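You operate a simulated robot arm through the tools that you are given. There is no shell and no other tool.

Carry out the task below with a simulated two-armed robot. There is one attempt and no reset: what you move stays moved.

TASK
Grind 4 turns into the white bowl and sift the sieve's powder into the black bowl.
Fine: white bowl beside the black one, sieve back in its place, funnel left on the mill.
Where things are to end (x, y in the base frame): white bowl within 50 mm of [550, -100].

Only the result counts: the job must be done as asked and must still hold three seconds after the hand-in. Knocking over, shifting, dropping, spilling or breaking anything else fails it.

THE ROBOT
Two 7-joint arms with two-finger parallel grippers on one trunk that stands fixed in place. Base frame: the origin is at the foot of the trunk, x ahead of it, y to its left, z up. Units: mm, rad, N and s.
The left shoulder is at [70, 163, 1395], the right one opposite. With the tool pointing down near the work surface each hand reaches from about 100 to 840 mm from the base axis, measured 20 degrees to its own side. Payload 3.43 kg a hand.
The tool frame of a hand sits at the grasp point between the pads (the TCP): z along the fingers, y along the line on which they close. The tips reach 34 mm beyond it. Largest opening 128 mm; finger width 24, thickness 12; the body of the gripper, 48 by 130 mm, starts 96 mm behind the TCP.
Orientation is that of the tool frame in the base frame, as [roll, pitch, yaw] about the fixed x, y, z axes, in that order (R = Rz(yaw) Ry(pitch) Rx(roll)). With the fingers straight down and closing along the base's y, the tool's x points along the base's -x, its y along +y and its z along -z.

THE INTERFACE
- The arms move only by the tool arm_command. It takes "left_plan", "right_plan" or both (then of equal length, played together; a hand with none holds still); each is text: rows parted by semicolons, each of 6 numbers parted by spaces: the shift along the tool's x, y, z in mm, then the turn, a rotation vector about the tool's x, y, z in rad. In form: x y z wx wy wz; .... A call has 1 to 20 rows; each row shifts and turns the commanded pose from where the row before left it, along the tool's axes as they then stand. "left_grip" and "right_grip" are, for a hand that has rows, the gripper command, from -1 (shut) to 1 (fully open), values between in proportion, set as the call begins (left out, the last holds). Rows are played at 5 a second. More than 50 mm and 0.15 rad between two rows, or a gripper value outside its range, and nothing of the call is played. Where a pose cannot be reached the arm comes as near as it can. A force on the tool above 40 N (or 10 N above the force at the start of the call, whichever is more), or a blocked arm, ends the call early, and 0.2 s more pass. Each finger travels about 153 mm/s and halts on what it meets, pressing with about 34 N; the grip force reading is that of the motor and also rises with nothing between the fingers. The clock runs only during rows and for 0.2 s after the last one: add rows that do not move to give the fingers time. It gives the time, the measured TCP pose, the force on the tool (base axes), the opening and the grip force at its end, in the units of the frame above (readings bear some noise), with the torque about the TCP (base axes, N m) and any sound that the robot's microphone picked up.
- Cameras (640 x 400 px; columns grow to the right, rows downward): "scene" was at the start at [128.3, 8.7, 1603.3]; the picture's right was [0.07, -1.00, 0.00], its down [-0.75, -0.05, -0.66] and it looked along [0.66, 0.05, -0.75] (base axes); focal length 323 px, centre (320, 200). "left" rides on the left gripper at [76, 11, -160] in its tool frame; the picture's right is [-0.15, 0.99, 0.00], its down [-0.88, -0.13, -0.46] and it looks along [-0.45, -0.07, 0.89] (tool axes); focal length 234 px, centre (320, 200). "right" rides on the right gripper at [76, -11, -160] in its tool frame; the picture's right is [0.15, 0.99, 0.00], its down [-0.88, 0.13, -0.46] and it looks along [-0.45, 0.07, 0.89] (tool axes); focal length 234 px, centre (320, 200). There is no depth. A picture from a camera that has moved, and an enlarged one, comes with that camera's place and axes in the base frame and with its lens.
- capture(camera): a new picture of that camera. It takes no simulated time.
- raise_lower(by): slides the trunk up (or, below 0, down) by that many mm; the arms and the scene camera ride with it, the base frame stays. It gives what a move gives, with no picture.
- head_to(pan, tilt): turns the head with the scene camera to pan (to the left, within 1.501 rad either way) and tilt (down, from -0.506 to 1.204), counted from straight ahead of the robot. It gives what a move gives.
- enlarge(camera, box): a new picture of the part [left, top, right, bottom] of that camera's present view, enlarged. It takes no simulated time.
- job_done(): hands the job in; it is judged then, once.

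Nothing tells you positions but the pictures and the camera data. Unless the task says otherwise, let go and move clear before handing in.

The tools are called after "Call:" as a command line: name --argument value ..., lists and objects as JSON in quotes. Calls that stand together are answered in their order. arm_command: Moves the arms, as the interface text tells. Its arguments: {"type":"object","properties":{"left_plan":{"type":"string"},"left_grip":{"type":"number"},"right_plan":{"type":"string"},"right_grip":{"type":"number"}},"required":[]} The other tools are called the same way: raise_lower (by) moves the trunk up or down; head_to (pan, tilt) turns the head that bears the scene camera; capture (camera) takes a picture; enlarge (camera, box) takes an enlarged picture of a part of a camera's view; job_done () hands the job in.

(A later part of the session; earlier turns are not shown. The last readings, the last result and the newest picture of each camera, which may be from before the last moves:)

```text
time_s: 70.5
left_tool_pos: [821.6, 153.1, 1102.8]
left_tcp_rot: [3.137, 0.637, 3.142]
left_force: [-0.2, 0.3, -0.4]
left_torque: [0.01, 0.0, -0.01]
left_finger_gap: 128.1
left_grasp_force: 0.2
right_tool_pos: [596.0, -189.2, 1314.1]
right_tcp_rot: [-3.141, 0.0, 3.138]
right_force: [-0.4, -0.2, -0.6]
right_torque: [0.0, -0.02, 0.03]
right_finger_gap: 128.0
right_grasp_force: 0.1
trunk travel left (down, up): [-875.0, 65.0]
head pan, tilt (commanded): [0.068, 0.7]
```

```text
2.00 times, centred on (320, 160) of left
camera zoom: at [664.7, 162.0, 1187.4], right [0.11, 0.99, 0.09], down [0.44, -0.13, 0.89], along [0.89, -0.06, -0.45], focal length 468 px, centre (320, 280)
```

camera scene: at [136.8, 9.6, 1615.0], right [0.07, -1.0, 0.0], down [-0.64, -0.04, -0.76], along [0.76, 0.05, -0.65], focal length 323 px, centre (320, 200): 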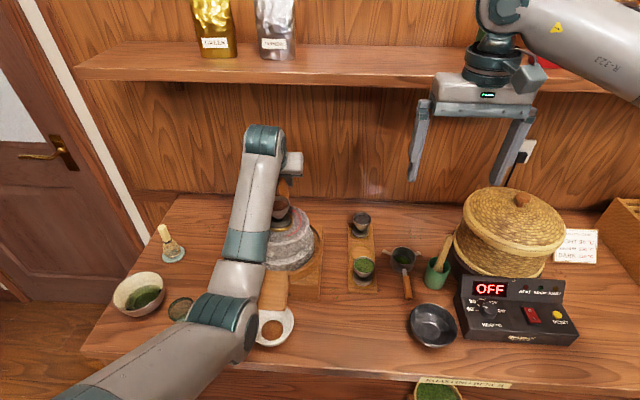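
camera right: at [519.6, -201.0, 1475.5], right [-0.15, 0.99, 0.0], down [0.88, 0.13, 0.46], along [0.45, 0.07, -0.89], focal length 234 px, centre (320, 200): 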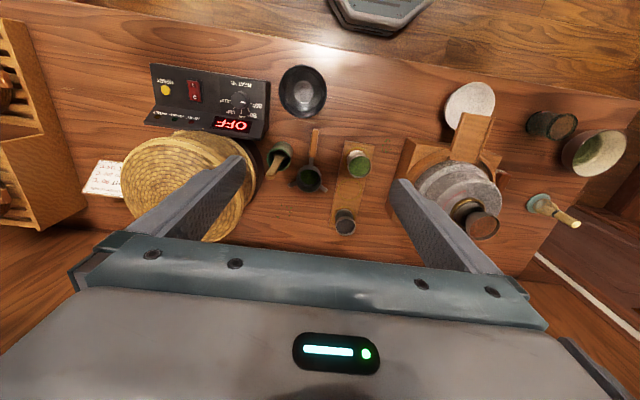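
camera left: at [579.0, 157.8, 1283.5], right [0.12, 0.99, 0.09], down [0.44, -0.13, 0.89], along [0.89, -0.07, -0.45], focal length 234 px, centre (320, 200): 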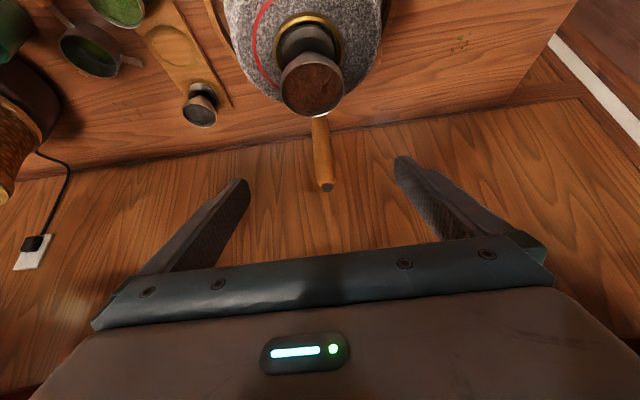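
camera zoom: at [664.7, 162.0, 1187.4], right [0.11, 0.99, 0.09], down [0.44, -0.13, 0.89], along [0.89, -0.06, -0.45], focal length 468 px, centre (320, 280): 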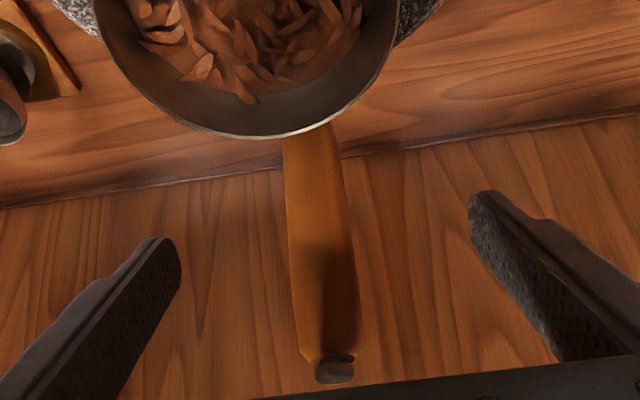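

The handle is free. I retreat the left hand up and back along its axis, turning it vertical, and move the right hand out of the way.

Call:
arm_command --left_plan "0 0 -40 0 0 0; 0 0 -40 0 0 0; 0 0 -40 0 0 0; 0 0 -40 0 0 0; 0 0 -40 0 0 0; 20 0 -30 0 0.1 0; 30 0 -20 0 0.1 0; 30 0 -10 0 0.1 0; 35 0 0 0 0.1 0; 35 0 0 0 0.1 0; 30 0 0 0 0.1 0; 0 0 0 0 0.037 0; 0 0 0 0 0 0; 0 0 0 0 0 0" --right_plan "0 0 0 0 0 0; 0 0 0 0 0 0; 0 0 0 0 0 0; 0 0 0 0 0 0; 20 -15 0 0 0 0; 20 -15 0 0 0 0; 20 -15 0 0 0 0; 20 -15 0 0 0 0; 20 -15 0 0 0 0; 0 0 0 0 0 0; 0 0 0 0 0 0; 0 0 0 0 0 0; 0 0 0 0 0 0; 0 0 0 0 0 0"

Call:
capture --camera "scene"

Call:
capture --camera "left"

```text
time_s: 72.8
left_tool_pos: [733.2, 190.2, 1133.9]
left_tcp_rot: [3.126, 0.175, -3.134]
left_force: [-4.2, -5.0, 13.8]
left_torque: [-1.05, 0.19, -0.22]
left_finger_gap: 128.0
left_grasp_force: 0.1
left hand out of reach, approached as far as the arm can: row 5, 6, 7, 8, 9, 10, 11
right_tool_pos: [494.0, -265.8, 1313.6]
right_tcp_rot: [3.14, 0.0, 3.139]
right_force: [1.0, 0.1, 0.1]
right_torque: [0.0, -0.01, -0.02]
right_finger_gap: 128.1
right_grasp_force: 0.1
trunk travel left (down, up): [-875.0, 65.0]
head pan, tilt (commanded): [0.068, 0.7]
stopped in row 11 (left hand): the force on the tool passed its limit at 53 N (the readings are from after the stop); the commanded pose is now the measured one
```

```text
taken
camera scene: at [133.0, 6.9, 1615.4], right [0.07, -1.0, 0.0], down [-0.64, -0.04, -0.77], along [0.76, 0.05, -0.64], focal length 323 px, centre (320, 200)
```

scene: 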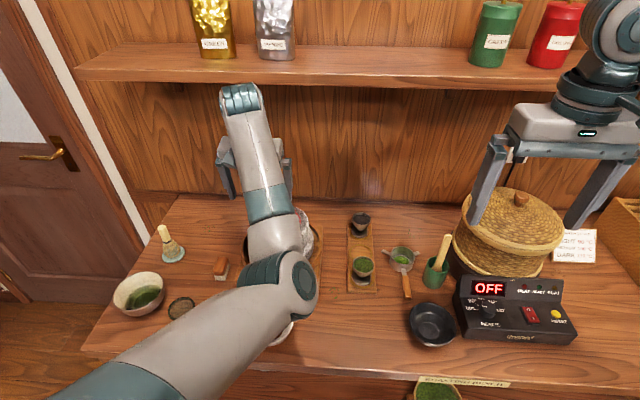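

```text
taken
camera left: at [629.3, 198.0, 1280.5], right [0.13, 0.99, 0.04], down [0.79, -0.13, 0.6], along [0.6, -0.05, -0.8], focal length 234 px, centre (320, 200)
```

left: 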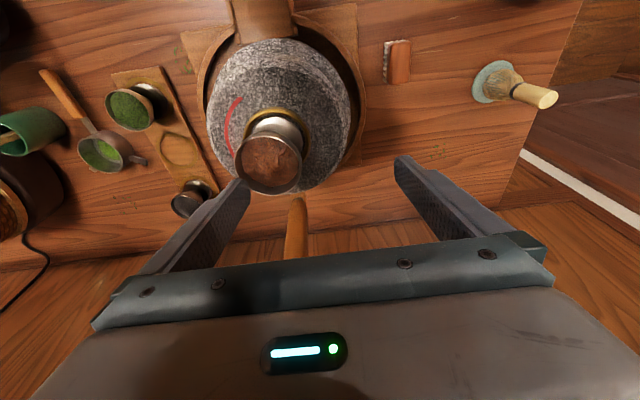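

The retreat ran into a wrist limit: the hand sagged to (733,190,1134) and its right fingertip is now pressing on the funnel's rim. I lift straight up at once in small steps.

Call:
arm_command --left_plan "-1.4 0 -7.9 0 0 0; -1.4 0 -7.9 0 0 0; 0 0 0 0 0 0"

Call:
enlarge --camera "left" --box '[180, 80, 380, 240]'

```text
time_s: 73.5
left_tool_pos: [735.7, 194.6, 1147.5]
left_tcp_rot: [3.123, 0.172, -3.129]
left_force: [-0.3, 0.1, -0.5]
left_torque: [0.0, 0.03, 0.01]
left_finger_gap: 128.1
left_grasp_force: 0.0
right_tool_pos: [496.0, -263.8, 1312.9]
right_tcp_rot: [3.141, -0.003, 3.139]
right_force: [1.6, 0.2, -0.1]
right_torque: [0.01, 0.02, 0.0]
right_finger_gap: 127.8
right_grasp_force: 0.1
trunk travel left (down, up): [-875.0, 65.0]
head pan, tilt (commanded): [0.068, 0.7]
```

```text
2.50 times, centred on (280, 160) of left
camera zoom: at [632.9, 201.8, 1293.8], right [0.13, 0.99, 0.04], down [0.79, -0.13, 0.6], along [0.6, -0.04, -0.8], focal length 585 px, centre (420, 300)
```

zoom: 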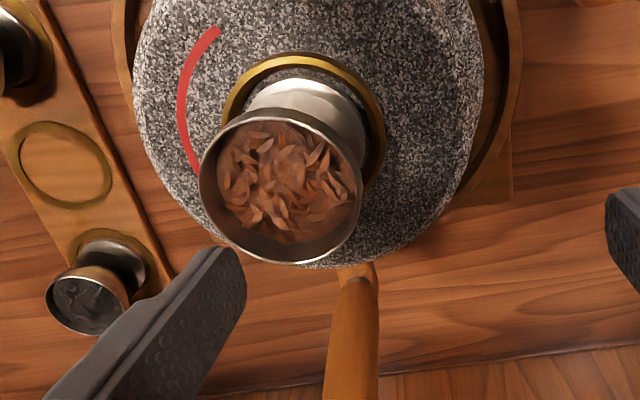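

The fingertip is off and the funnel still sits upright. I raise the hand further while tilting it forward (away from the wrist limit).

Call:
arm_command --left_plan "-3 0 -11.6 0 -0.08 0; -3.5 0 -11.5 0 -0.08 0; -4.5 0 -11.2 0 -0.08 0; -5 0 -11 0 -0.05 0; 0 0 0 0 0 0"

Call:
capture --camera "scene"

```text
time_s: 74.8
left_tool_pos: [740.0, 207.4, 1207.9]
left_tcp_rot: [3.116, 0.478, -3.123]
left_force: [-0.6, 0.0, 0.9]
left_torque: [0.0, 0.01, -0.02]
left_finger_gap: 128.1
left_grasp_force: 0.1
right_tool_pos: [495.5, -263.9, 1314.7]
right_tcp_rot: [3.141, -0.002, 3.141]
right_force: [-0.1, -0.7, 0.4]
right_torque: [0.0, -0.03, 0.0]
right_finger_gap: 128.1
right_grasp_force: 0.1
trunk travel left (down, up): [-875.0, 65.0]
head pan, tilt (commanded): [0.068, 0.7]
```

```text
taken
camera scene: at [135.1, 8.9, 1615.2], right [0.07, -1.0, 0.0], down [-0.64, -0.04, -0.76], along [0.76, 0.05, -0.64], focal length 323 px, centre (320, 200)
```

scene: 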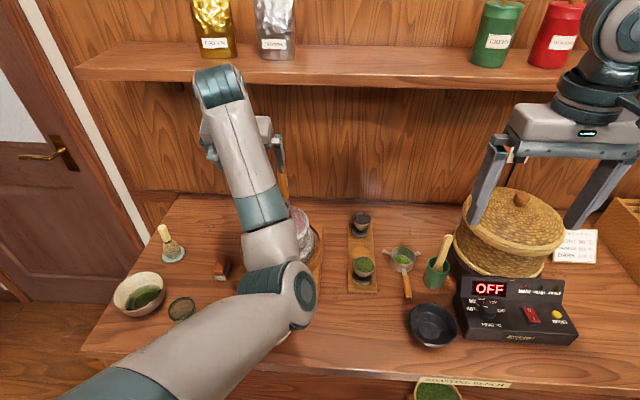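

That went well. I now withdraw the left hand toward me in moderate steps.

Call:
arm_command --left_plan "20 3 -16 0 0 0; 20 3 -16 0 0 0; 20 3 -16 0 0 0; 20 3 -16 0 0 0; 0 0 0 0 0 0"

Call:
capture --camera "scene"

```text
time_s: 76.2
left_tool_pos: [701.4, 245.9, 1195.1]
left_tcp_rot: [3.094, 0.492, -3.104]
left_force: [0.2, 0.2, 0.3]
left_torque: [0.0, 0.0, 0.02]
left_finger_gap: 127.9
left_grasp_force: 0.1
left hand out of reach, approached as far as the arm can: row 1, 2, 3, 4
right_tool_pos: [494.7, -264.3, 1312.7]
right_tcp_rot: [3.141, -0.002, 3.137]
right_force: [-0.7, 0.2, -0.8]
right_torque: [0.01, -0.01, 0.01]
right_finger_gap: 128.3
right_grasp_force: 0.0
trunk travel left (down, up): [-875.0, 65.0]
head pan, tilt (commanded): [0.068, 0.7]
stopped in row 5 (left hand): the arm was blocked; the commanded pose is now the measured one
```

```text
taken
camera scene: at [135.0, 9.1, 1615.2], right [0.07, -1.0, 0.0], down [-0.64, -0.04, -0.76], along [0.76, 0.05, -0.64], focal length 323 px, centre (320, 200)
```

scene: 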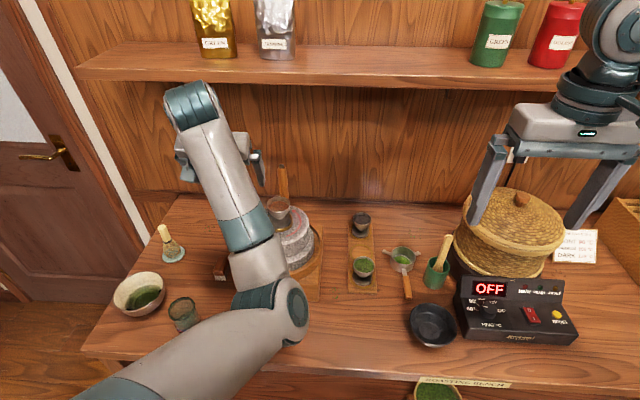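

The left arm is in an awkward elbow-inward posture and blocked going back. I'll return it to the last reachable pose (over the mill, higher, tilted forward) and unwind the elbow from there.

Call:
arm_command --left_plan "-11.4 -31.3 -7.3 0.022 -0.048 0.011; -11.4 -31.3 -7.3 0.022 -0.048 0.011; -11.4 -31.3 -7.3 0.022 -0.048 0.011; 0 0 0 0 0 0"

Call:
capture --camera "scene"

```text
time_s: 77.3
left_tool_pos: [734.4, 182.9, 1247.9]
left_tcp_rot: [3.112, 0.667, -3.125]
left_force: [-0.4, -0.4, 0.3]
left_torque: [0.01, -0.01, 0.01]
left_finger_gap: 128.1
left_grasp_force: 0.0
right_tool_pos: [494.7, -264.7, 1314.6]
right_tcp_rot: [3.141, -0.003, 3.136]
right_force: [0.3, 0.1, 0.1]
right_torque: [-0.03, 0.0, -0.02]
right_finger_gap: 128.0
right_grasp_force: 0.2
trunk travel left (down, up): [-875.0, 65.0]
head pan, tilt (commanded): [0.068, 0.7]
stopped in row 4 (left hand): the arm was blocked; the commanded pose is now the measured one
```

```text
taken
camera scene: at [134.9, 9.3, 1615.2], right [0.07, -1.0, 0.0], down [-0.64, -0.04, -0.76], along [0.76, 0.05, -0.64], focal length 323 px, centre (320, 200)
```

scene: 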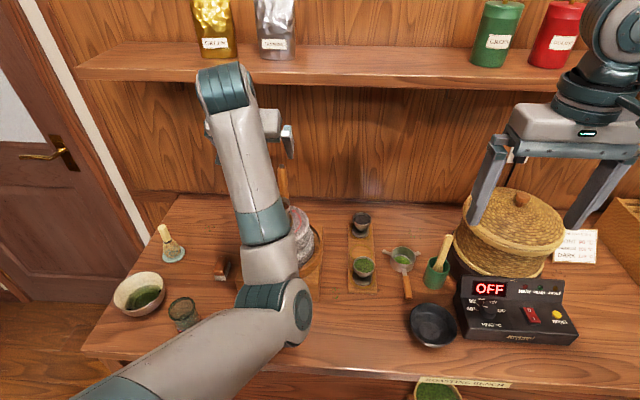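

The controller reports the arm blocked. I'll look down at the left upper arm and elbow to see what they are touching.

Call:
head_to --pan 0.5 --tilt 1.15

Call:
capture --camera "scene"

Call:
capture --camera "right"

```text
time_s: 78.2
left_tool_pos: [734.5, 182.9, 1246.7]
left_tcp_rot: [3.113, 0.664, -3.123]
left_force: [-0.3, 0.0, 0.3]
left_torque: [-0.02, -0.03, 0.01]
left_finger_gap: 128.1
left_grasp_force: 0.1
right_tool_pos: [495.3, -264.0, 1314.0]
right_tcp_rot: [3.141, -0.002, 3.141]
right_force: [-1.1, 0.2, 0.3]
right_torque: [0.0, -0.02, -0.04]
right_finger_gap: 128.1
right_grasp_force: 0.1
trunk travel left (down, up): [-875.0, 65.0]
head pan, tilt (commanded): [0.499, 1.15]
```

```text
taken
camera scene: at [102.5, 31.5, 1582.1], right [0.48, -0.88, 0.0], down [-0.8, -0.44, -0.41], along [0.36, 0.2, -0.91], focal length 323 px, centre (320, 200)
```

scene: 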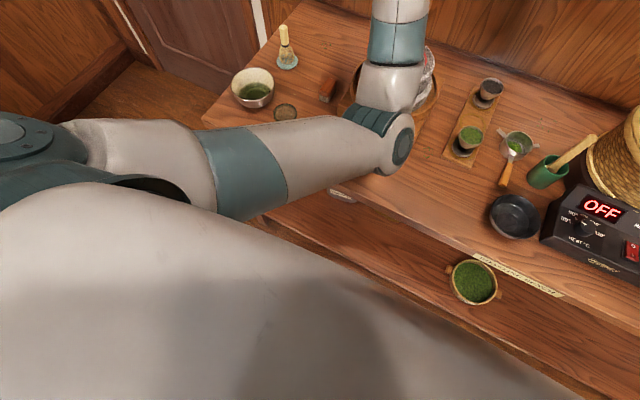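

```text
taken
camera right: at [419.4, -276.2, 1474.8], right [-0.14, 0.99, 0.0], down [0.88, 0.13, 0.45], along [0.45, 0.07, -0.89], focal length 234 px, centre (320, 200)
```

right: 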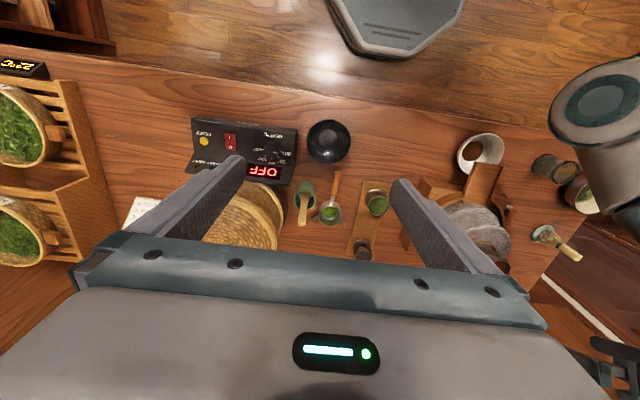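

The upper arm seems pressed across the torso (elbow swung inward). I'll move the hand outward (left and slightly forward) to open the shoulder.

Call:
arm_command --left_plan "-4 25 3 0 0 0; -4 25 3 0 0 0; -4 25 3 0 0 0; 0 0 0 0 0 0"

Call:
capture --camera "scene"

```text
time_s: 79.2
left_tool_pos: [747.7, 254.0, 1247.5]
left_tcp_rot: [3.118, 0.664, -3.126]
left_force: [-0.7, 0.7, 0.2]
left_torque: [0.02, 0.01, -0.04]
left_finger_gap: 127.8
left_grasp_force: 0.1
right_tool_pos: [495.3, -266.0, 1313.7]
right_tcp_rot: [-3.142, -0.003, 3.14]
right_force: [-0.3, 0.4, -0.4]
right_torque: [-0.01, 0.01, 0.01]
right_finger_gap: 128.1
right_grasp_force: 0.1
trunk travel left (down, up): [-875.0, 65.0]
head pan, tilt (commanded): [0.499, 1.15]
```

```text
taken
camera scene: at [102.3, 31.1, 1582.1], right [0.48, -0.88, 0.0], down [-0.8, -0.44, -0.41], along [0.36, 0.2, -0.91], focal length 323 px, centre (320, 200)
```

scene: 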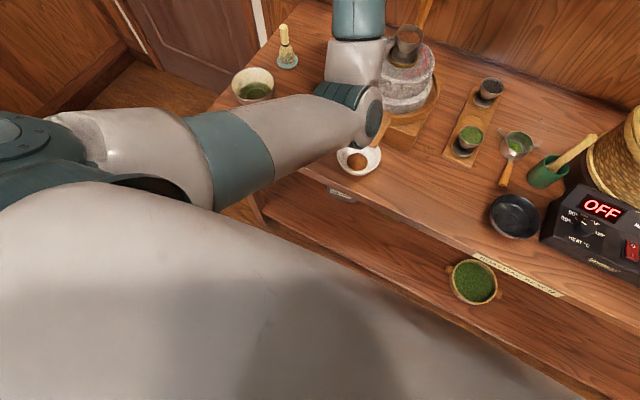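

That moved freely. I go further left and slightly lower over an open area, then make a clockwise loop in free air to unwind the elbow (the counter-clockwise turns had wound it).

Call:
arm_command --left_plan "10 26 13 0 0 0; 10 26 13 0 0 0; 10 26 13 0 0 0; 3.28 -26.27 -2.56 0 0 0; 9.51 -23.70 -7.44 0 0 0; 14.81 -18.81 -11.59 0 0 0; 18.67 -12.08 -14.61 0 0 0; 20.69 -4.16 -16.19 0 0 0; 20.69 4.16 -16.19 0 0 0; 18.67 12.08 -14.61 0 0 0; 14.81 18.81 -11.59 0 0 0; 9.51 23.70 -7.44 0 0 0; 3.28 26.27 -2.56 0 0 0; 0 0 0 0 0 0"

Call:
capture --camera "scene"

```text
time_s: 82.5
left_tool_pos: [593.2, 371.8, 1172.8]
left_tcp_rot: [3.033, 0.67, -3.122]
left_force: [0.3, -0.7, 0.3]
left_torque: [-0.01, -0.01, -0.02]
left_finger_gap: 128.3
left_grasp_force: 0.0
left hand out of reach, approached as far as the arm can: row 9, 10, 11, 12
right_tool_pos: [495.5, -262.7, 1313.9]
right_tcp_rot: [3.141, -0.003, 3.139]
right_force: [-0.2, 0.3, -0.1]
right_torque: [0.02, 0.01, -0.02]
right_finger_gap: 128.0
right_grasp_force: 0.0
trunk travel left (down, up): [-875.0, 65.0]
head pan, tilt (commanded): [0.499, 1.15]
stopped in row 14 (left hand): the arm was blocked; the commanded pose is now the measured one
```

```text
taken
camera scene: at [102.3, 32.4, 1582.1], right [0.48, -0.88, 0.0], down [-0.8, -0.44, -0.41], along [0.36, 0.2, -0.91], focal length 323 px, centre (320, 200)
```

scene: 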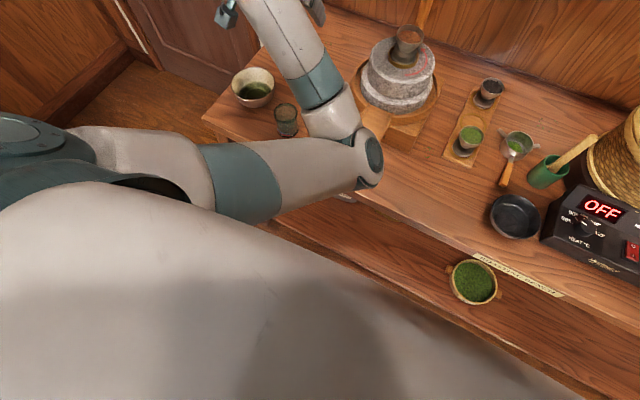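

The elbow stays inward, so I'll simply park the left arm out to the left and up, clear of everything, and do the remaining work with the right arm, which is in a good posture.

Call:
arm_command --left_plan "-28 15 -3.3 0 0 0; -28 15 -3.3 0 0 0; -28 15 -3.3 0 0 0; -20 15 -3 0 0 0; 0 0 0 0 0 0"

Call:
head_to --pan 0.068 --tilt 0.845

Call:
capture --camera "scene"

Call:
enlarge --camera "scene" --box '[200, 110, 360, 310]'

```text
time_s: 83.7
left_tool_pos: [661.0, 429.3, 1249.6]
left_tcp_rot: [3.035, 0.666, -3.124]
left_force: [-0.5, 0.5, -0.9]
left_torque: [0.01, -0.01, -0.02]
left_finger_gap: 127.6
left_grasp_force: 0.0
right_tool_pos: [495.7, -266.7, 1313.9]
right_tcp_rot: [-3.142, -0.001, 3.141]
right_force: [-0.2, 0.3, -0.2]
right_torque: [-0.02, 0.01, 0.01]
right_finger_gap: 128.1
right_grasp_force: 0.1
trunk travel left (down, up): [-875.0, 65.0]
head pan, tilt (commanded): [0.499, 1.15]
```

```text
time_s: 84.5
left_tool_pos: [661.5, 428.3, 1248.7]
left_tcp_rot: [3.033, 0.668, -3.123]
left_force: [-0.4, -1.0, -0.2]
left_torque: [0.03, 0.0, 0.02]
left_finger_gap: 128.0
left_grasp_force: 0.1
right_tool_pos: [494.8, -264.9, 1313.8]
right_tcp_rot: [3.141, -0.003, 3.141]
right_force: [0.2, 1.1, 0.7]
right_torque: [0.01, 0.02, 0.01]
right_finger_gap: 128.0
right_grasp_force: 0.1
trunk travel left (down, up): [-875.0, 65.0]
head pan, tilt (commanded): [0.068, 0.845]
```

```text
taken
camera scene: at [128.4, 8.7, 1603.3], right [0.07, -1.0, 0.0], down [-0.75, -0.05, -0.66], along [0.66, 0.05, -0.75], focal length 323 px, centre (320, 200)
```

scene: 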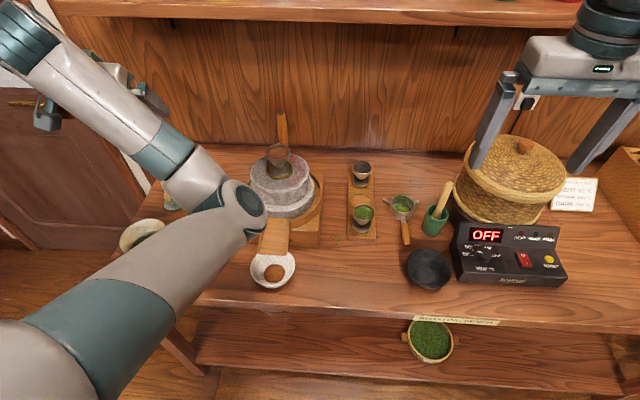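

```text
2.00 times, centred on (280, 210) of scene
camera zoom: at [128.4, 8.7, 1603.3], right [0.07, -1.0, 0.0], down [-0.75, -0.05, -0.66], along [0.66, 0.05, -0.75], focal length 646 px, centre (400, 180)
```

zoom: 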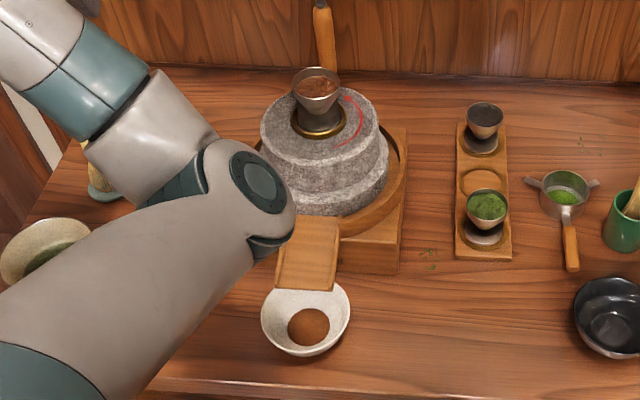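

The funnel, mill and bowl look undisturbed, and the powder lies in the white bowl. I'd like the left elbow a bit further left; let me check the space around the left hand first.

Call:
capture --camera "left"

Call:
enlarge --camera "right" --box '[400, 40, 640, 240]'

```text
taken
camera left: at [501.7, 419.7, 1329.7], right [0.03, 0.98, 0.17], down [0.42, -0.17, 0.89], along [0.91, 0.05, -0.42], focal length 234 px, centre (320, 200)
```

left: 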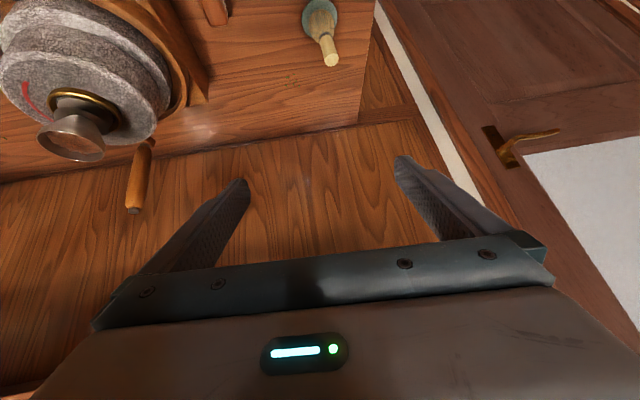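

```text
2.00 times, centred on (520, 140) of right
camera zoom: at [419.4, -275.9, 1474.8], right [-0.14, 0.99, 0.0], down [0.88, 0.13, 0.45], along [0.45, 0.07, -0.89], focal length 468 px, centre (-80, 320)
```

zoom: 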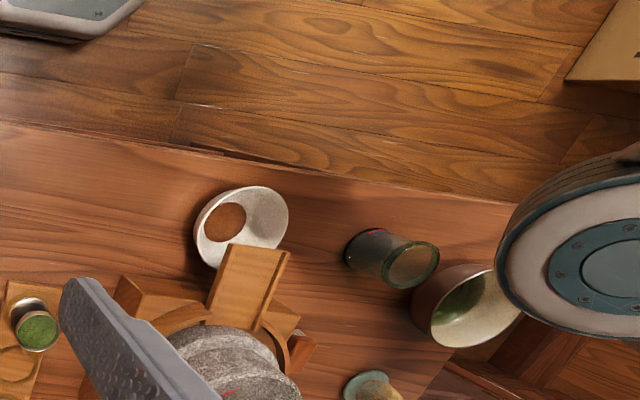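

There is ample room to the left (table edge near y 595). I shift the left hand a bit further left and up to open space for the right arm.

Call:
arm_command --left_plan "-12 22 -6 0 0 0; -12 22 -6 0 0 0; -12 22 -6 0 0 0; 0 0 0 0 0 0"

Call:
capture --camera "scene"

```text
time_s: 85.5
left_tool_pos: [675.1, 493.0, 1293.0]
left_tcp_rot: [3.034, 0.667, -3.124]
left_force: [0.5, -0.3, -0.8]
left_torque: [-0.02, 0.01, -0.03]
left_finger_gap: 128.0
left_grasp_force: 0.0
right_tool_pos: [495.0, -265.3, 1314.2]
right_tcp_rot: [3.141, -0.003, 3.14]
right_force: [-0.1, -0.4, -0.1]
right_torque: [-0.04, 0.0, 0.01]
right_finger_gap: 128.2
right_grasp_force: 0.1
trunk travel left (down, up): [-875.0, 65.0]
head pan, tilt (commanded): [0.068, 0.845]
```

```text
taken
camera scene: at [128.4, 8.2, 1603.3], right [0.07, -1.0, 0.0], down [-0.75, -0.05, -0.66], along [0.66, 0.05, -0.75], focal length 323 px, centre (320, 200)
```

scene: 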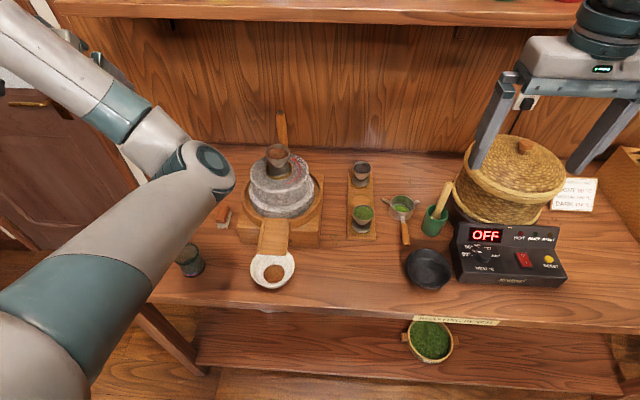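

The left arm is well out of the way. Now the right hand goes above the sieve's handle to look closely.

Call:
arm_command --right_plan "-31 12 30 0 0 0; -31 12 30 0 0 0; -31 12 30 0 0 0; -31 12 30 0 0 0; -31 12 30 0 0 0; -30 11 30 0 0 0; 0 0 0 0 0 0; 0 0 0 0 0 0"

Call:
capture --camera "right"

Call:
enlarge --camera "right" --box '[256, 60, 384, 140]'

Call:
enlarge --camera "scene" --box '[360, 180, 488, 260]'

```text
time_s: 87.3
left_tool_pos: [675.3, 492.1, 1293.6]
left_tcp_rot: [3.035, 0.666, -3.125]
left_force: [0.2, 0.3, 1.0]
left_torque: [0.04, 0.01, 0.0]
left_finger_gap: 127.9
left_grasp_force: 0.0
right_tool_pos: [679.7, -191.2, 1135.7]
right_tcp_rot: [-3.14, -0.002, 3.14]
right_force: [0.1, 0.0, -0.7]
right_torque: [-0.02, -0.04, -0.03]
right_finger_gap: 128.0
right_grasp_force: 0.0
trunk travel left (down, up): [-875.0, 65.0]
head pan, tilt (commanded): [0.068, 0.845]
```

```text
taken
camera right: at [604.3, -202.8, 1296.9], right [-0.14, 0.99, 0.0], down [0.88, 0.13, 0.45], along [0.45, 0.07, -0.89], focal length 234 px, centre (320, 200)
```

right: 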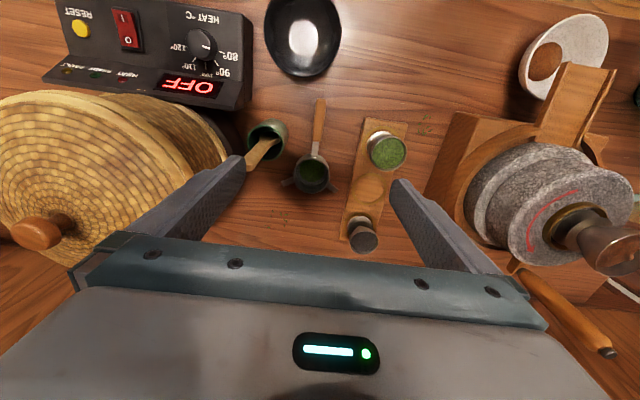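

```text
5.00 times, centred on (320, 100) of right
camera zoom: at [604.3, -202.8, 1296.9], right [-0.14, 0.99, 0.0], down [0.88, 0.13, 0.45], along [0.45, 0.07, -0.89], focal length 1171 px, centre (320, 700)
```

zoom: 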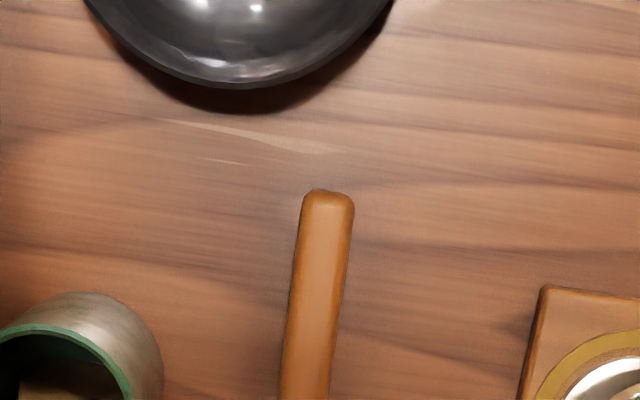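

```text
5.00 times, centred on (424, 220) of scene
camera zoom: at [128.2, 8.4, 1603.3], right [0.07, -1.0, 0.0], down [-0.75, -0.05, -0.66], along [0.66, 0.05, -0.75], focal length 1614 px, centre (-200, 100)
```

zoom: 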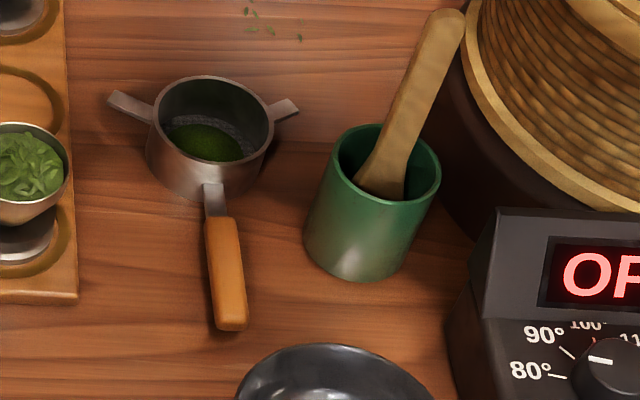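

The green cup with the paddle stands close (about y -266), so I'll open only partly and tilt the right hand forward so its body stays clear of the paddle, then come down over the sieve's wooden handle (y about -195, x 630–700).

Call:
arm_command --right_plan "0 0 0 0 -0.15 0; 0 0 0 0 -0.15 0; 0 0 0 0 -0.15 0; 0 0 0 0 0 0; 0 0 0 0 0 0" --right_grip -0.44

Call:
capture --camera "right"

```text
time_s: 88.5
left_tool_pos: [676.1, 491.6, 1292.5]
left_tcp_rot: [3.034, 0.667, -3.122]
left_force: [0.8, 1.0, 0.0]
left_torque: [0.0, -0.04, 0.01]
left_finger_gap: 128.2
left_grasp_force: 0.0
right_tool_pos: [680.4, -192.6, 1135.3]
right_tcp_rot: [-3.141, 0.447, 3.139]
right_force: [-0.2, 0.8, -0.7]
right_torque: [0.06, 0.03, -0.01]
right_finger_gap: 35.7
right_grasp_force: 0.0
trunk travel left (down, up): [-875.0, 65.0]
head pan, tilt (commanded): [0.068, 0.845]
```

```text
taken
camera right: at [542.5, -203.9, 1245.9], right [-0.13, 0.99, -0.06], down [0.6, 0.13, 0.79], along [0.79, 0.06, -0.61], focal length 234 px, centre (320, 200)
```

right: 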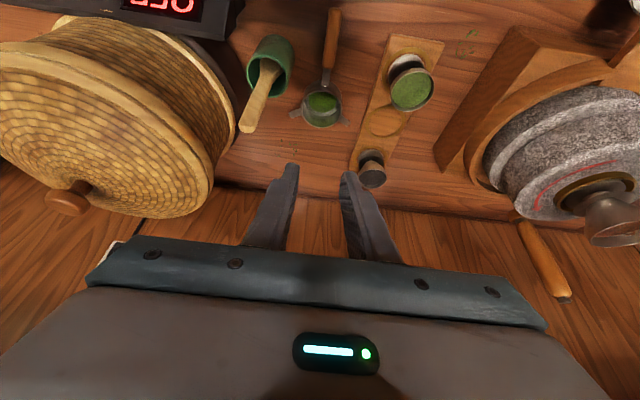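

Alignment looks fine. I descend to about z 960 and check again.

Call:
arm_command --right_plan "20.7 -0.6 38.6 0 0 0; 20.7 -0.6 38.6 0 0 0; 20.7 -0.6 38.6 0 0 0; 20.7 -0.6 38.6 0 0 0; 0 0 0 0 0 0; 0 0 0 0 0 0"

Call:
capture --camera "right"

Call:
enlarge --camera "right" --box '[256, 110, 384, 230]'

Call:
enlarge --camera "scene" --box '[360, 170, 488, 270]'

```text
time_s: 89.9
left_tool_pos: [675.2, 491.3, 1292.6]
left_tcp_rot: [3.033, 0.666, -3.125]
left_force: [0.5, 0.1, 0.0]
left_torque: [0.02, 0.01, 0.0]
left_finger_gap: 128.1
left_grasp_force: 0.1
right_tool_pos: [676.1, -195.4, 960.1]
right_tcp_rot: [3.141, 0.449, 3.139]
right_force: [0.6, 0.5, 0.1]
right_torque: [0.01, 0.03, -0.02]
right_finger_gap: 35.6
right_grasp_force: 0.0
trunk travel left (down, up): [-875.0, 65.0]
head pan, tilt (commanded): [0.068, 0.845]
```

```text
taken
camera right: at [538.6, -206.1, 1072.6], right [-0.13, 0.99, -0.06], down [0.6, 0.13, 0.79], along [0.79, 0.06, -0.61], focal length 234 px, centre (320, 200)
```

right: 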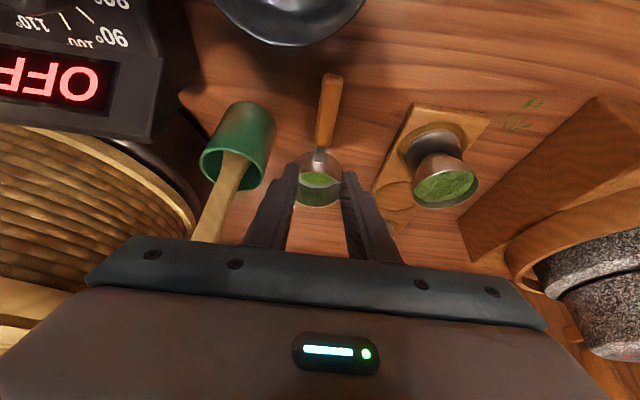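

```text
3.33 times, centred on (320, 170) of right
camera zoom: at [538.6, -206.1, 1072.6], right [-0.13, 0.99, -0.06], down [0.6, 0.13, 0.79], along [0.79, 0.06, -0.61], focal length 781 px, centre (320, 300)
```

zoom: 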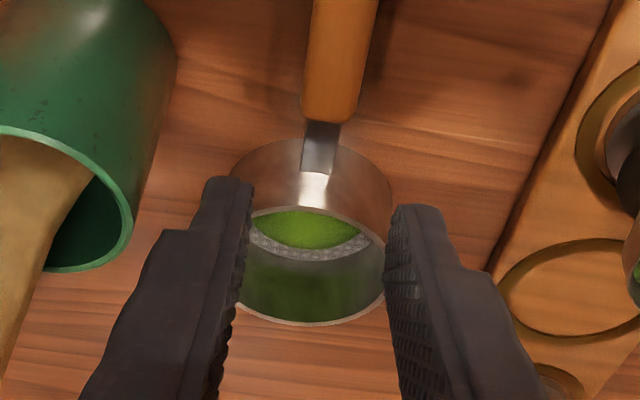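

```text
4.00 times, centred on (424, 220) of scene
camera zoom: at [128.3, 8.7, 1603.3], right [0.07, -1.0, 0.0], down [-0.75, -0.05, -0.66], along [0.66, 0.05, -0.75], focal length 1291 px, centre (-96, 120)
```

zoom: 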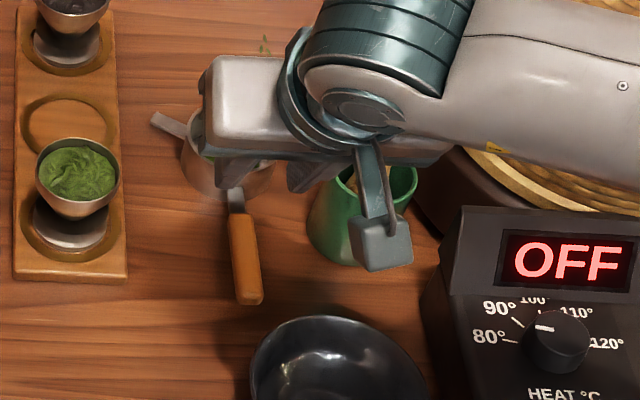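

The handle is centred between the fingers (y -195). I descend to gripping height (TCP about z 896).

Call:
arm_command --right_plan "11 0 18.3 0 0 0; 11 0 18.3 0 0 0; 11.2 0 18.4 0 0 0; 0 0 0 0 0 0; 0 0 0 0 0 0"

Call:
enlarge --camera "right" --box '[240, 110, 400, 230]'

Call:
enlarge --camera "scene" --box '[360, 170, 488, 270]'

```text
time_s: 91.1
left_tool_pos: [675.0, 493.5, 1294.8]
left_tcp_rot: [3.032, 0.666, -3.124]
left_force: [0.3, -0.4, -0.2]
left_torque: [0.03, 0.0, -0.01]
left_finger_gap: 127.8
left_grasp_force: 0.1
right_tool_pos: [667.6, -195.5, 896.1]
right_tcp_rot: [-3.141, 0.448, 3.139]
right_force: [0.6, 0.5, 0.1]
right_torque: [0.01, 0.0, 0.02]
right_finger_gap: 35.7
right_grasp_force: 0.1
trunk travel left (down, up): [-875.0, 65.0]
head pan, tilt (commanded): [0.068, 0.845]
```

```text
3.33 times, centred on (320, 170) of right
camera zoom: at [529.7, -205.4, 1008.0], right [-0.13, 0.99, -0.06], down [0.6, 0.13, 0.79], along [0.79, 0.06, -0.61], focal length 781 px, centre (320, 300)
```

zoom: 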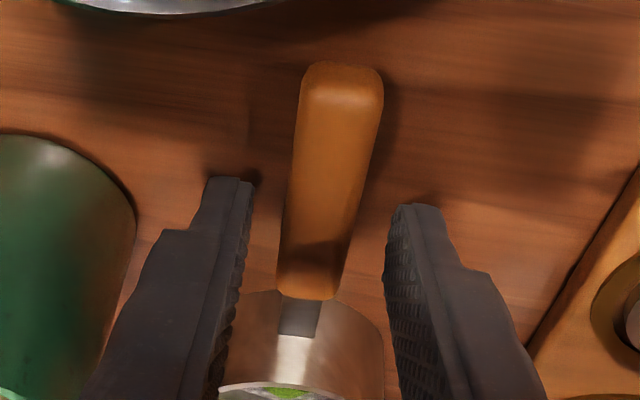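

```text
4.00 times, centred on (424, 220) of scene
camera zoom: at [128.4, 8.6, 1603.3], right [0.07, -1.0, 0.0], down [-0.75, -0.05, -0.66], along [0.66, 0.05, -0.75], focal length 1291 px, centre (-96, 120)
```

zoom: 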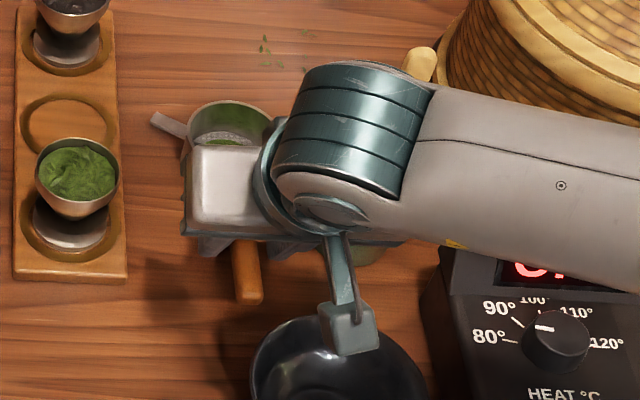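

The fingers straddle the handle just above the table. Closing the right gripper.

Call:
arm_command --right_plan "0 0 0 0 0 0; 0 0 0 0 0 0; 0 0 0 0 0 0; 0 0 0 0 0 0" --right_grip -1

Call:
enlarge --camera "right" --box '[240, 110, 400, 230]'

```text
time_s: 92.1
left_tool_pos: [675.4, 491.7, 1292.1]
left_tcp_rot: [3.032, 0.667, -3.124]
left_force: [-0.8, 0.0, 0.0]
left_torque: [0.01, 0.0, 0.0]
left_finger_gap: 128.0
left_grasp_force: 0.1
right_tool_pos: [667.3, -193.6, 896.6]
right_tcp_rot: [3.141, 0.448, 3.139]
right_force: [-0.4, 0.9, 0.8]
right_torque: [0.02, 0.11, 0.01]
right_finger_gap: 16.9
right_grasp_force: 34.4
trunk travel left (down, up): [-875.0, 65.0]
head pan, tilt (commanded): [0.068, 0.845]
```

```text
3.33 times, centred on (320, 170) of right
camera zoom: at [529.8, -205.4, 1008.0], right [-0.13, 0.99, -0.06], down [0.6, 0.13, 0.79], along [0.79, 0.06, -0.61], focal length 781 px, centre (320, 300)
```

zoom: 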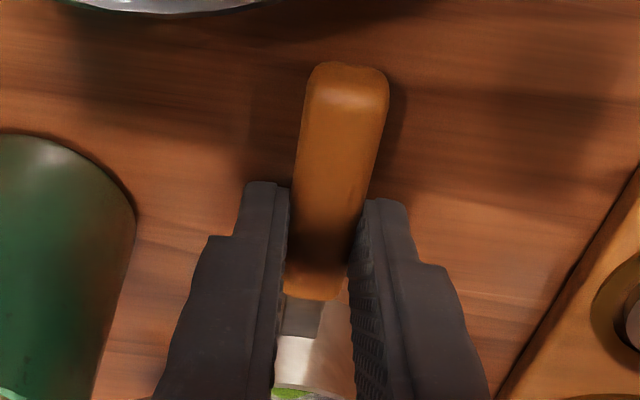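

Firm grip (gap 16.9 mm). I lift slowly 16 mm and check whether the sieve stays level.

Call:
arm_command --right_plan "-1.7 0 -3.6 0 0 0; -1.7 0 -3.6 0 0 0; -1.7 0 -3.6 0 0 0; -1.7 0 -3.6 0 0 0; 0 0 0 0 0 0"

Call:
enlarge --camera "right" --box '[240, 110, 400, 230]'

Call:
enlarge --camera "scene" --box '[360, 170, 488, 270]'

```text
time_s: 93.3
left_tool_pos: [674.7, 492.6, 1293.3]
left_tcp_rot: [3.033, 0.666, -3.124]
left_force: [0.3, -1.0, -0.5]
left_torque: [0.0, 0.0, 0.04]
left_finger_gap: 127.8
left_grasp_force: 0.1
right_tool_pos: [666.5, -195.8, 909.0]
right_tcp_rot: [-3.141, 0.449, 3.139]
right_force: [0.0, 0.3, -1.3]
right_torque: [-0.02, 0.07, 0.02]
right_finger_gap: 17.1
right_grasp_force: 33.5
trunk travel left (down, up): [-875.0, 65.0]
head pan, tilt (commanded): [0.068, 0.845]
```

```text
3.33 times, centred on (320, 170) of right
camera zoom: at [528.4, -207.3, 1021.7], right [-0.13, 0.99, -0.06], down [0.6, 0.13, 0.79], along [0.79, 0.06, -0.61], focal length 781 px, centre (320, 300)
```

zoom: 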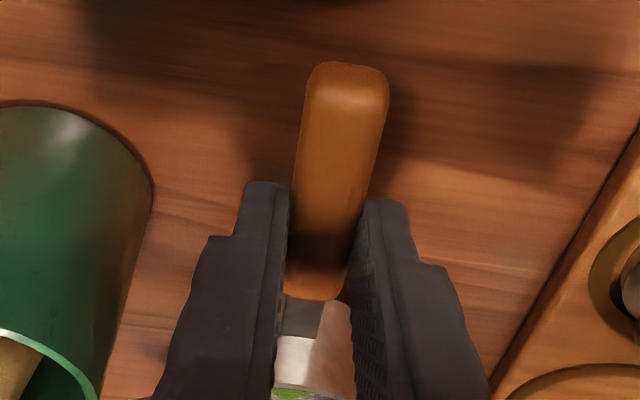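

```text
4.00 times, centred on (424, 220) of scene
camera zoom: at [128.6, 8.6, 1603.3], right [0.07, -1.0, 0.0], down [-0.75, -0.05, -0.66], along [0.66, 0.05, -0.75], focal length 1291 px, centre (-96, 120)
```

zoom: 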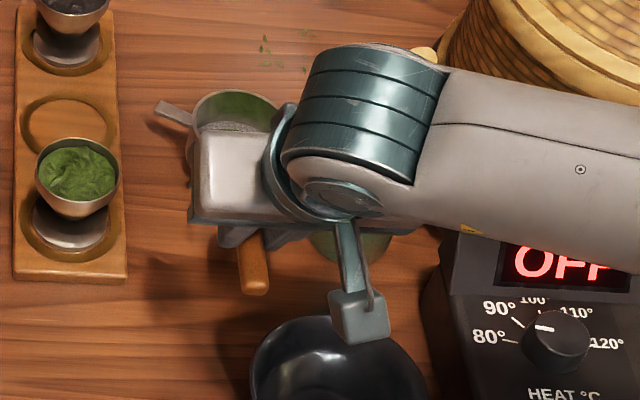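

The sieve lifts level (about 130 g). I raise it further smoothly, then carry it gently toward the black bowl.

Call:
arm_command --right_plan "-2.6 0 -5.4 0 0 0; -3.5 0 -7.2 0 0 0; -3.9 0 -8.1 0 0 0; -3.9 0 -8.1 0 0 0; -3.9 0 -8.1 0 0 0; -3.9 0 -8.1 0 0 0; -3.9 0 -8.1 0 0 0; -3.5 0 -7.2 0 0 0; -2.6 0 -5.4 0 0 0; 0 0 0 0 0 0; 0 0 0 0 0 0"

Call:
capture --camera "scene"

Call:
enlarge --camera "scene" --box '[360, 170, 488, 270]'

Call:
enlarge --camera "right" --box '[200, 80, 440, 230]'

```text
time_s: 95.7
left_tool_pos: [674.6, 492.7, 1292.3]
left_tcp_rot: [3.034, 0.669, -3.124]
left_force: [-0.5, -0.8, 0.2]
left_torque: [-0.03, -0.01, 0.01]
left_finger_gap: 127.9
left_grasp_force: 0.1
right_tool_pos: [666.7, -195.5, 984.2]
right_tcp_rot: [-3.139, 0.449, 3.141]
right_force: [-0.4, 0.1, 0.2]
right_torque: [-0.01, 0.06, 0.02]
right_finger_gap: 17.1
right_grasp_force: 34.0
trunk travel left (down, up): [-875.0, 65.0]
head pan, tilt (commanded): [0.068, 0.845]
```

```text
taken
camera scene: at [128.6, 8.5, 1603.3], right [0.07, -1.0, 0.0], down [-0.75, -0.05, -0.66], along [0.66, 0.05, -0.75], focal length 323 px, centre (320, 200)
```

scene: 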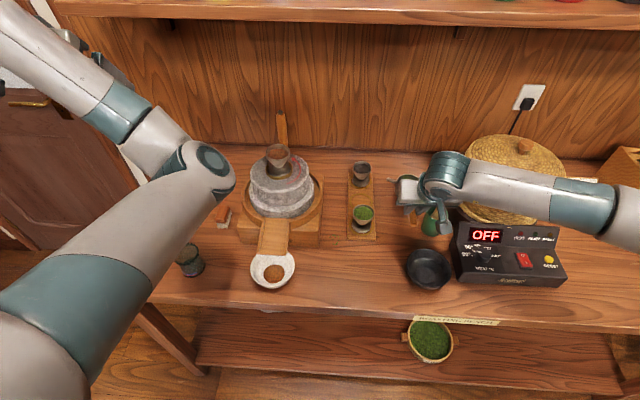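

```text
4.00 times, centred on (424, 220) of scene
camera zoom: at [128.6, 8.5, 1603.3], right [0.07, -1.0, 0.0], down [-0.75, -0.05, -0.66], along [0.66, 0.05, -0.75], focal length 1291 px, centre (-96, 120)
```

zoom: 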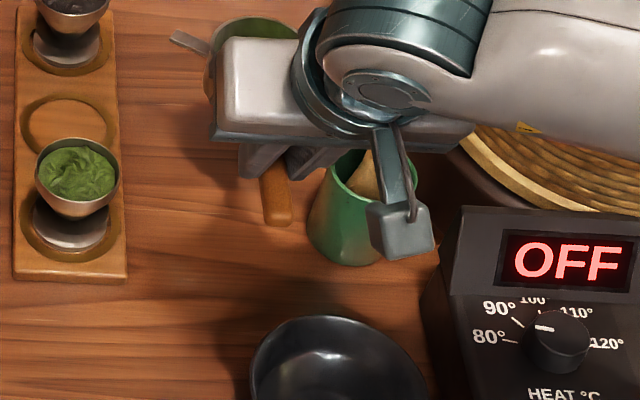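

```text
2.67 times, centred on (320, 155) of right
camera zoom: at [529.1, -207.2, 1096.5], right [-0.13, 0.99, -0.06], down [0.6, 0.13, 0.79], along [0.79, 0.06, -0.61], focal length 624 px, centre (320, 320)
```

zoom: 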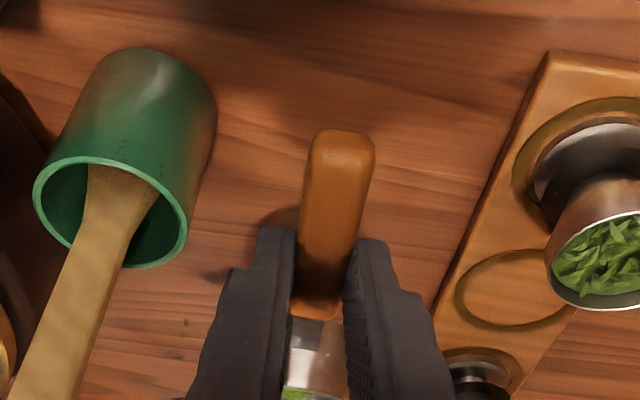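

The sieve's side lugs could touch the paddle on a straight path, so I swing slightly left first, then back toward the bowl, moving smoothly.

Call:
arm_command --right_plan "3.6 4 -1.74 0 0 0; 7.21 4 -3.47 0 0 0; 9.91 4 -4.78 0 0 0; 11.71 0 -5.64 0 0 0; 11.71 0 -5.64 0 0 0; 11.71 0 -5.64 0 0 0; 11.71 0 -5.64 0 0 0; 11.71 0 -5.64 0 0 0; 11.71 0 -5.64 0 0 0; 11.71 0 -5.64 0 0 0; 11.71 0 -5.64 0 0 0; 11.71 -8.3 -5.64 0 0 0; 11.71 -8.3 -5.64 0 0 0; 11.71 -8.3 -5.64 0 0 0; 11.71 -8.3 -5.64 0 0 0; 10.81 -7.7 -5.21 0 0 0; 9.01 -6.4 -4.34 0 0 0; 6.31 -4.5 -3.04 0 0 0; 0 0 0 0 0 0; 0 0 0 0 0 0"

Call:
capture --camera "scene"

Call:
enlarge --camera "scene" --box '[350, 190, 510, 310]'

Call:
capture --camera "right"

```text
time_s: 99.9
left_tool_pos: [675.4, 493.3, 1293.4]
left_tcp_rot: [3.032, 0.665, -3.124]
left_force: [0.6, 0.1, 0.1]
left_torque: [0.0, 0.0, -0.01]
left_finger_gap: 128.0
left_grasp_force: 0.1
right_tool_pos: [459.4, -235.5, 982.6]
right_tcp_rot: [-3.141, 0.447, 3.139]
right_force: [0.2, 0.2, -0.9]
right_torque: [0.02, 0.07, 0.0]
right_finger_gap: 17.1
right_grasp_force: 33.5
trunk travel left (down, up): [-875.0, 65.0]
head pan, tilt (commanded): [0.068, 0.845]
```

```text
taken
camera scene: at [128.5, 8.6, 1603.3], right [0.07, -1.0, 0.0], down [-0.75, -0.05, -0.66], along [0.66, 0.05, -0.75], focal length 323 px, centre (320, 200)
```

scene: 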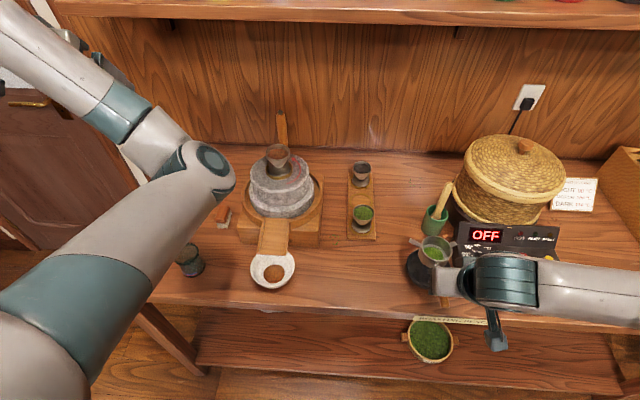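

```text
3.33 times, centred on (430, 250) of scene
camera zoom: at [128.5, 8.6, 1603.3], right [0.07, -1.0, 0.0], down [-0.75, -0.05, -0.66], along [0.66, 0.05, -0.75], focal length 1076 px, centre (-47, 33)
```

zoom: 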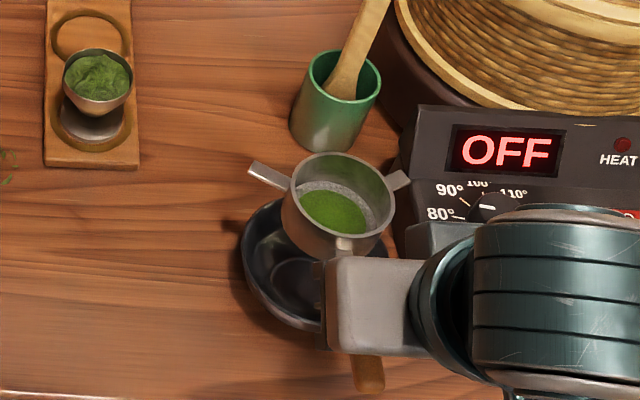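

```text
taken
camera right: at [321.3, -246.0, 1096.0], right [-0.13, 0.99, -0.06], down [0.6, 0.13, 0.79], along [0.79, 0.06, -0.61], focal length 234 px, centre (320, 200)
```

right: 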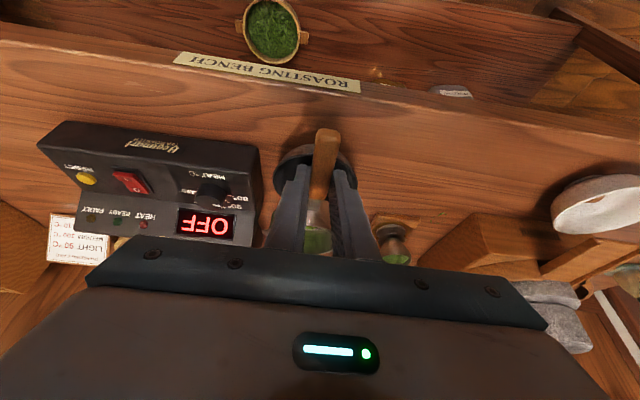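

The sieve with its powder is above the black bowl, about centred. I lower it a little and begin a gentle shake along x.

Call:
arm_command --right_plan "3.2 -1.3 6.6 0 0 0; 3.2 -1.3 6.6 0 0 0; 3.2 -1.3 6.6 0 0 0; 0 0 0 0 0 0; -7.2 0 3.47 0 0 0; 14.4 0 -6.95 0 0 0; -14.4 0 6.95 0 0 0; 14.4 0 -6.95 0 0 0; -14.4 0 6.95 0 0 0; 14.4 0 -6.95 0 0 0; -14.4 0 6.95 0 0 0; 14.4 0 -6.95 0 0 0; -7.2 0 3.47 0 0 0; 0 0 0 0 0 0"

Call:
enlarge --camera "scene" --box '[350, 190, 510, 310]'

```text
time_s: 102.9
left_tool_pos: [675.4, 491.9, 1293.2]
left_tcp_rot: [3.035, 0.664, -3.122]
left_force: [-0.3, -0.8, 0.3]
left_torque: [-0.05, -0.04, 0.03]
left_finger_gap: 127.8
left_grasp_force: 0.0
right_tool_pos: [457.5, -237.5, 960.3]
right_tcp_rot: [3.141, 0.45, 3.139]
right_force: [0.0, -0.5, -0.5]
right_torque: [0.02, 0.1, 0.03]
right_finger_gap: 17.0
right_grasp_force: 34.4
trunk travel left (down, up): [-875.0, 65.0]
head pan, tilt (commanded): [0.068, 0.845]
```

```text
3.33 times, centred on (430, 250) of scene
camera zoom: at [128.9, 8.6, 1603.3], right [0.07, -1.0, 0.0], down [-0.75, -0.05, -0.66], along [0.66, 0.05, -0.75], focal length 1076 px, centre (-47, 33)
```

zoom: 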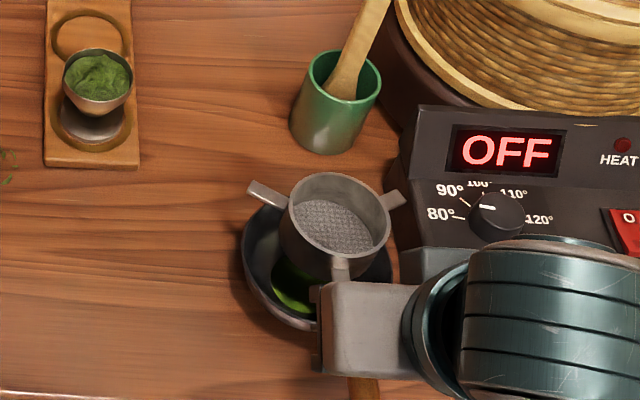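

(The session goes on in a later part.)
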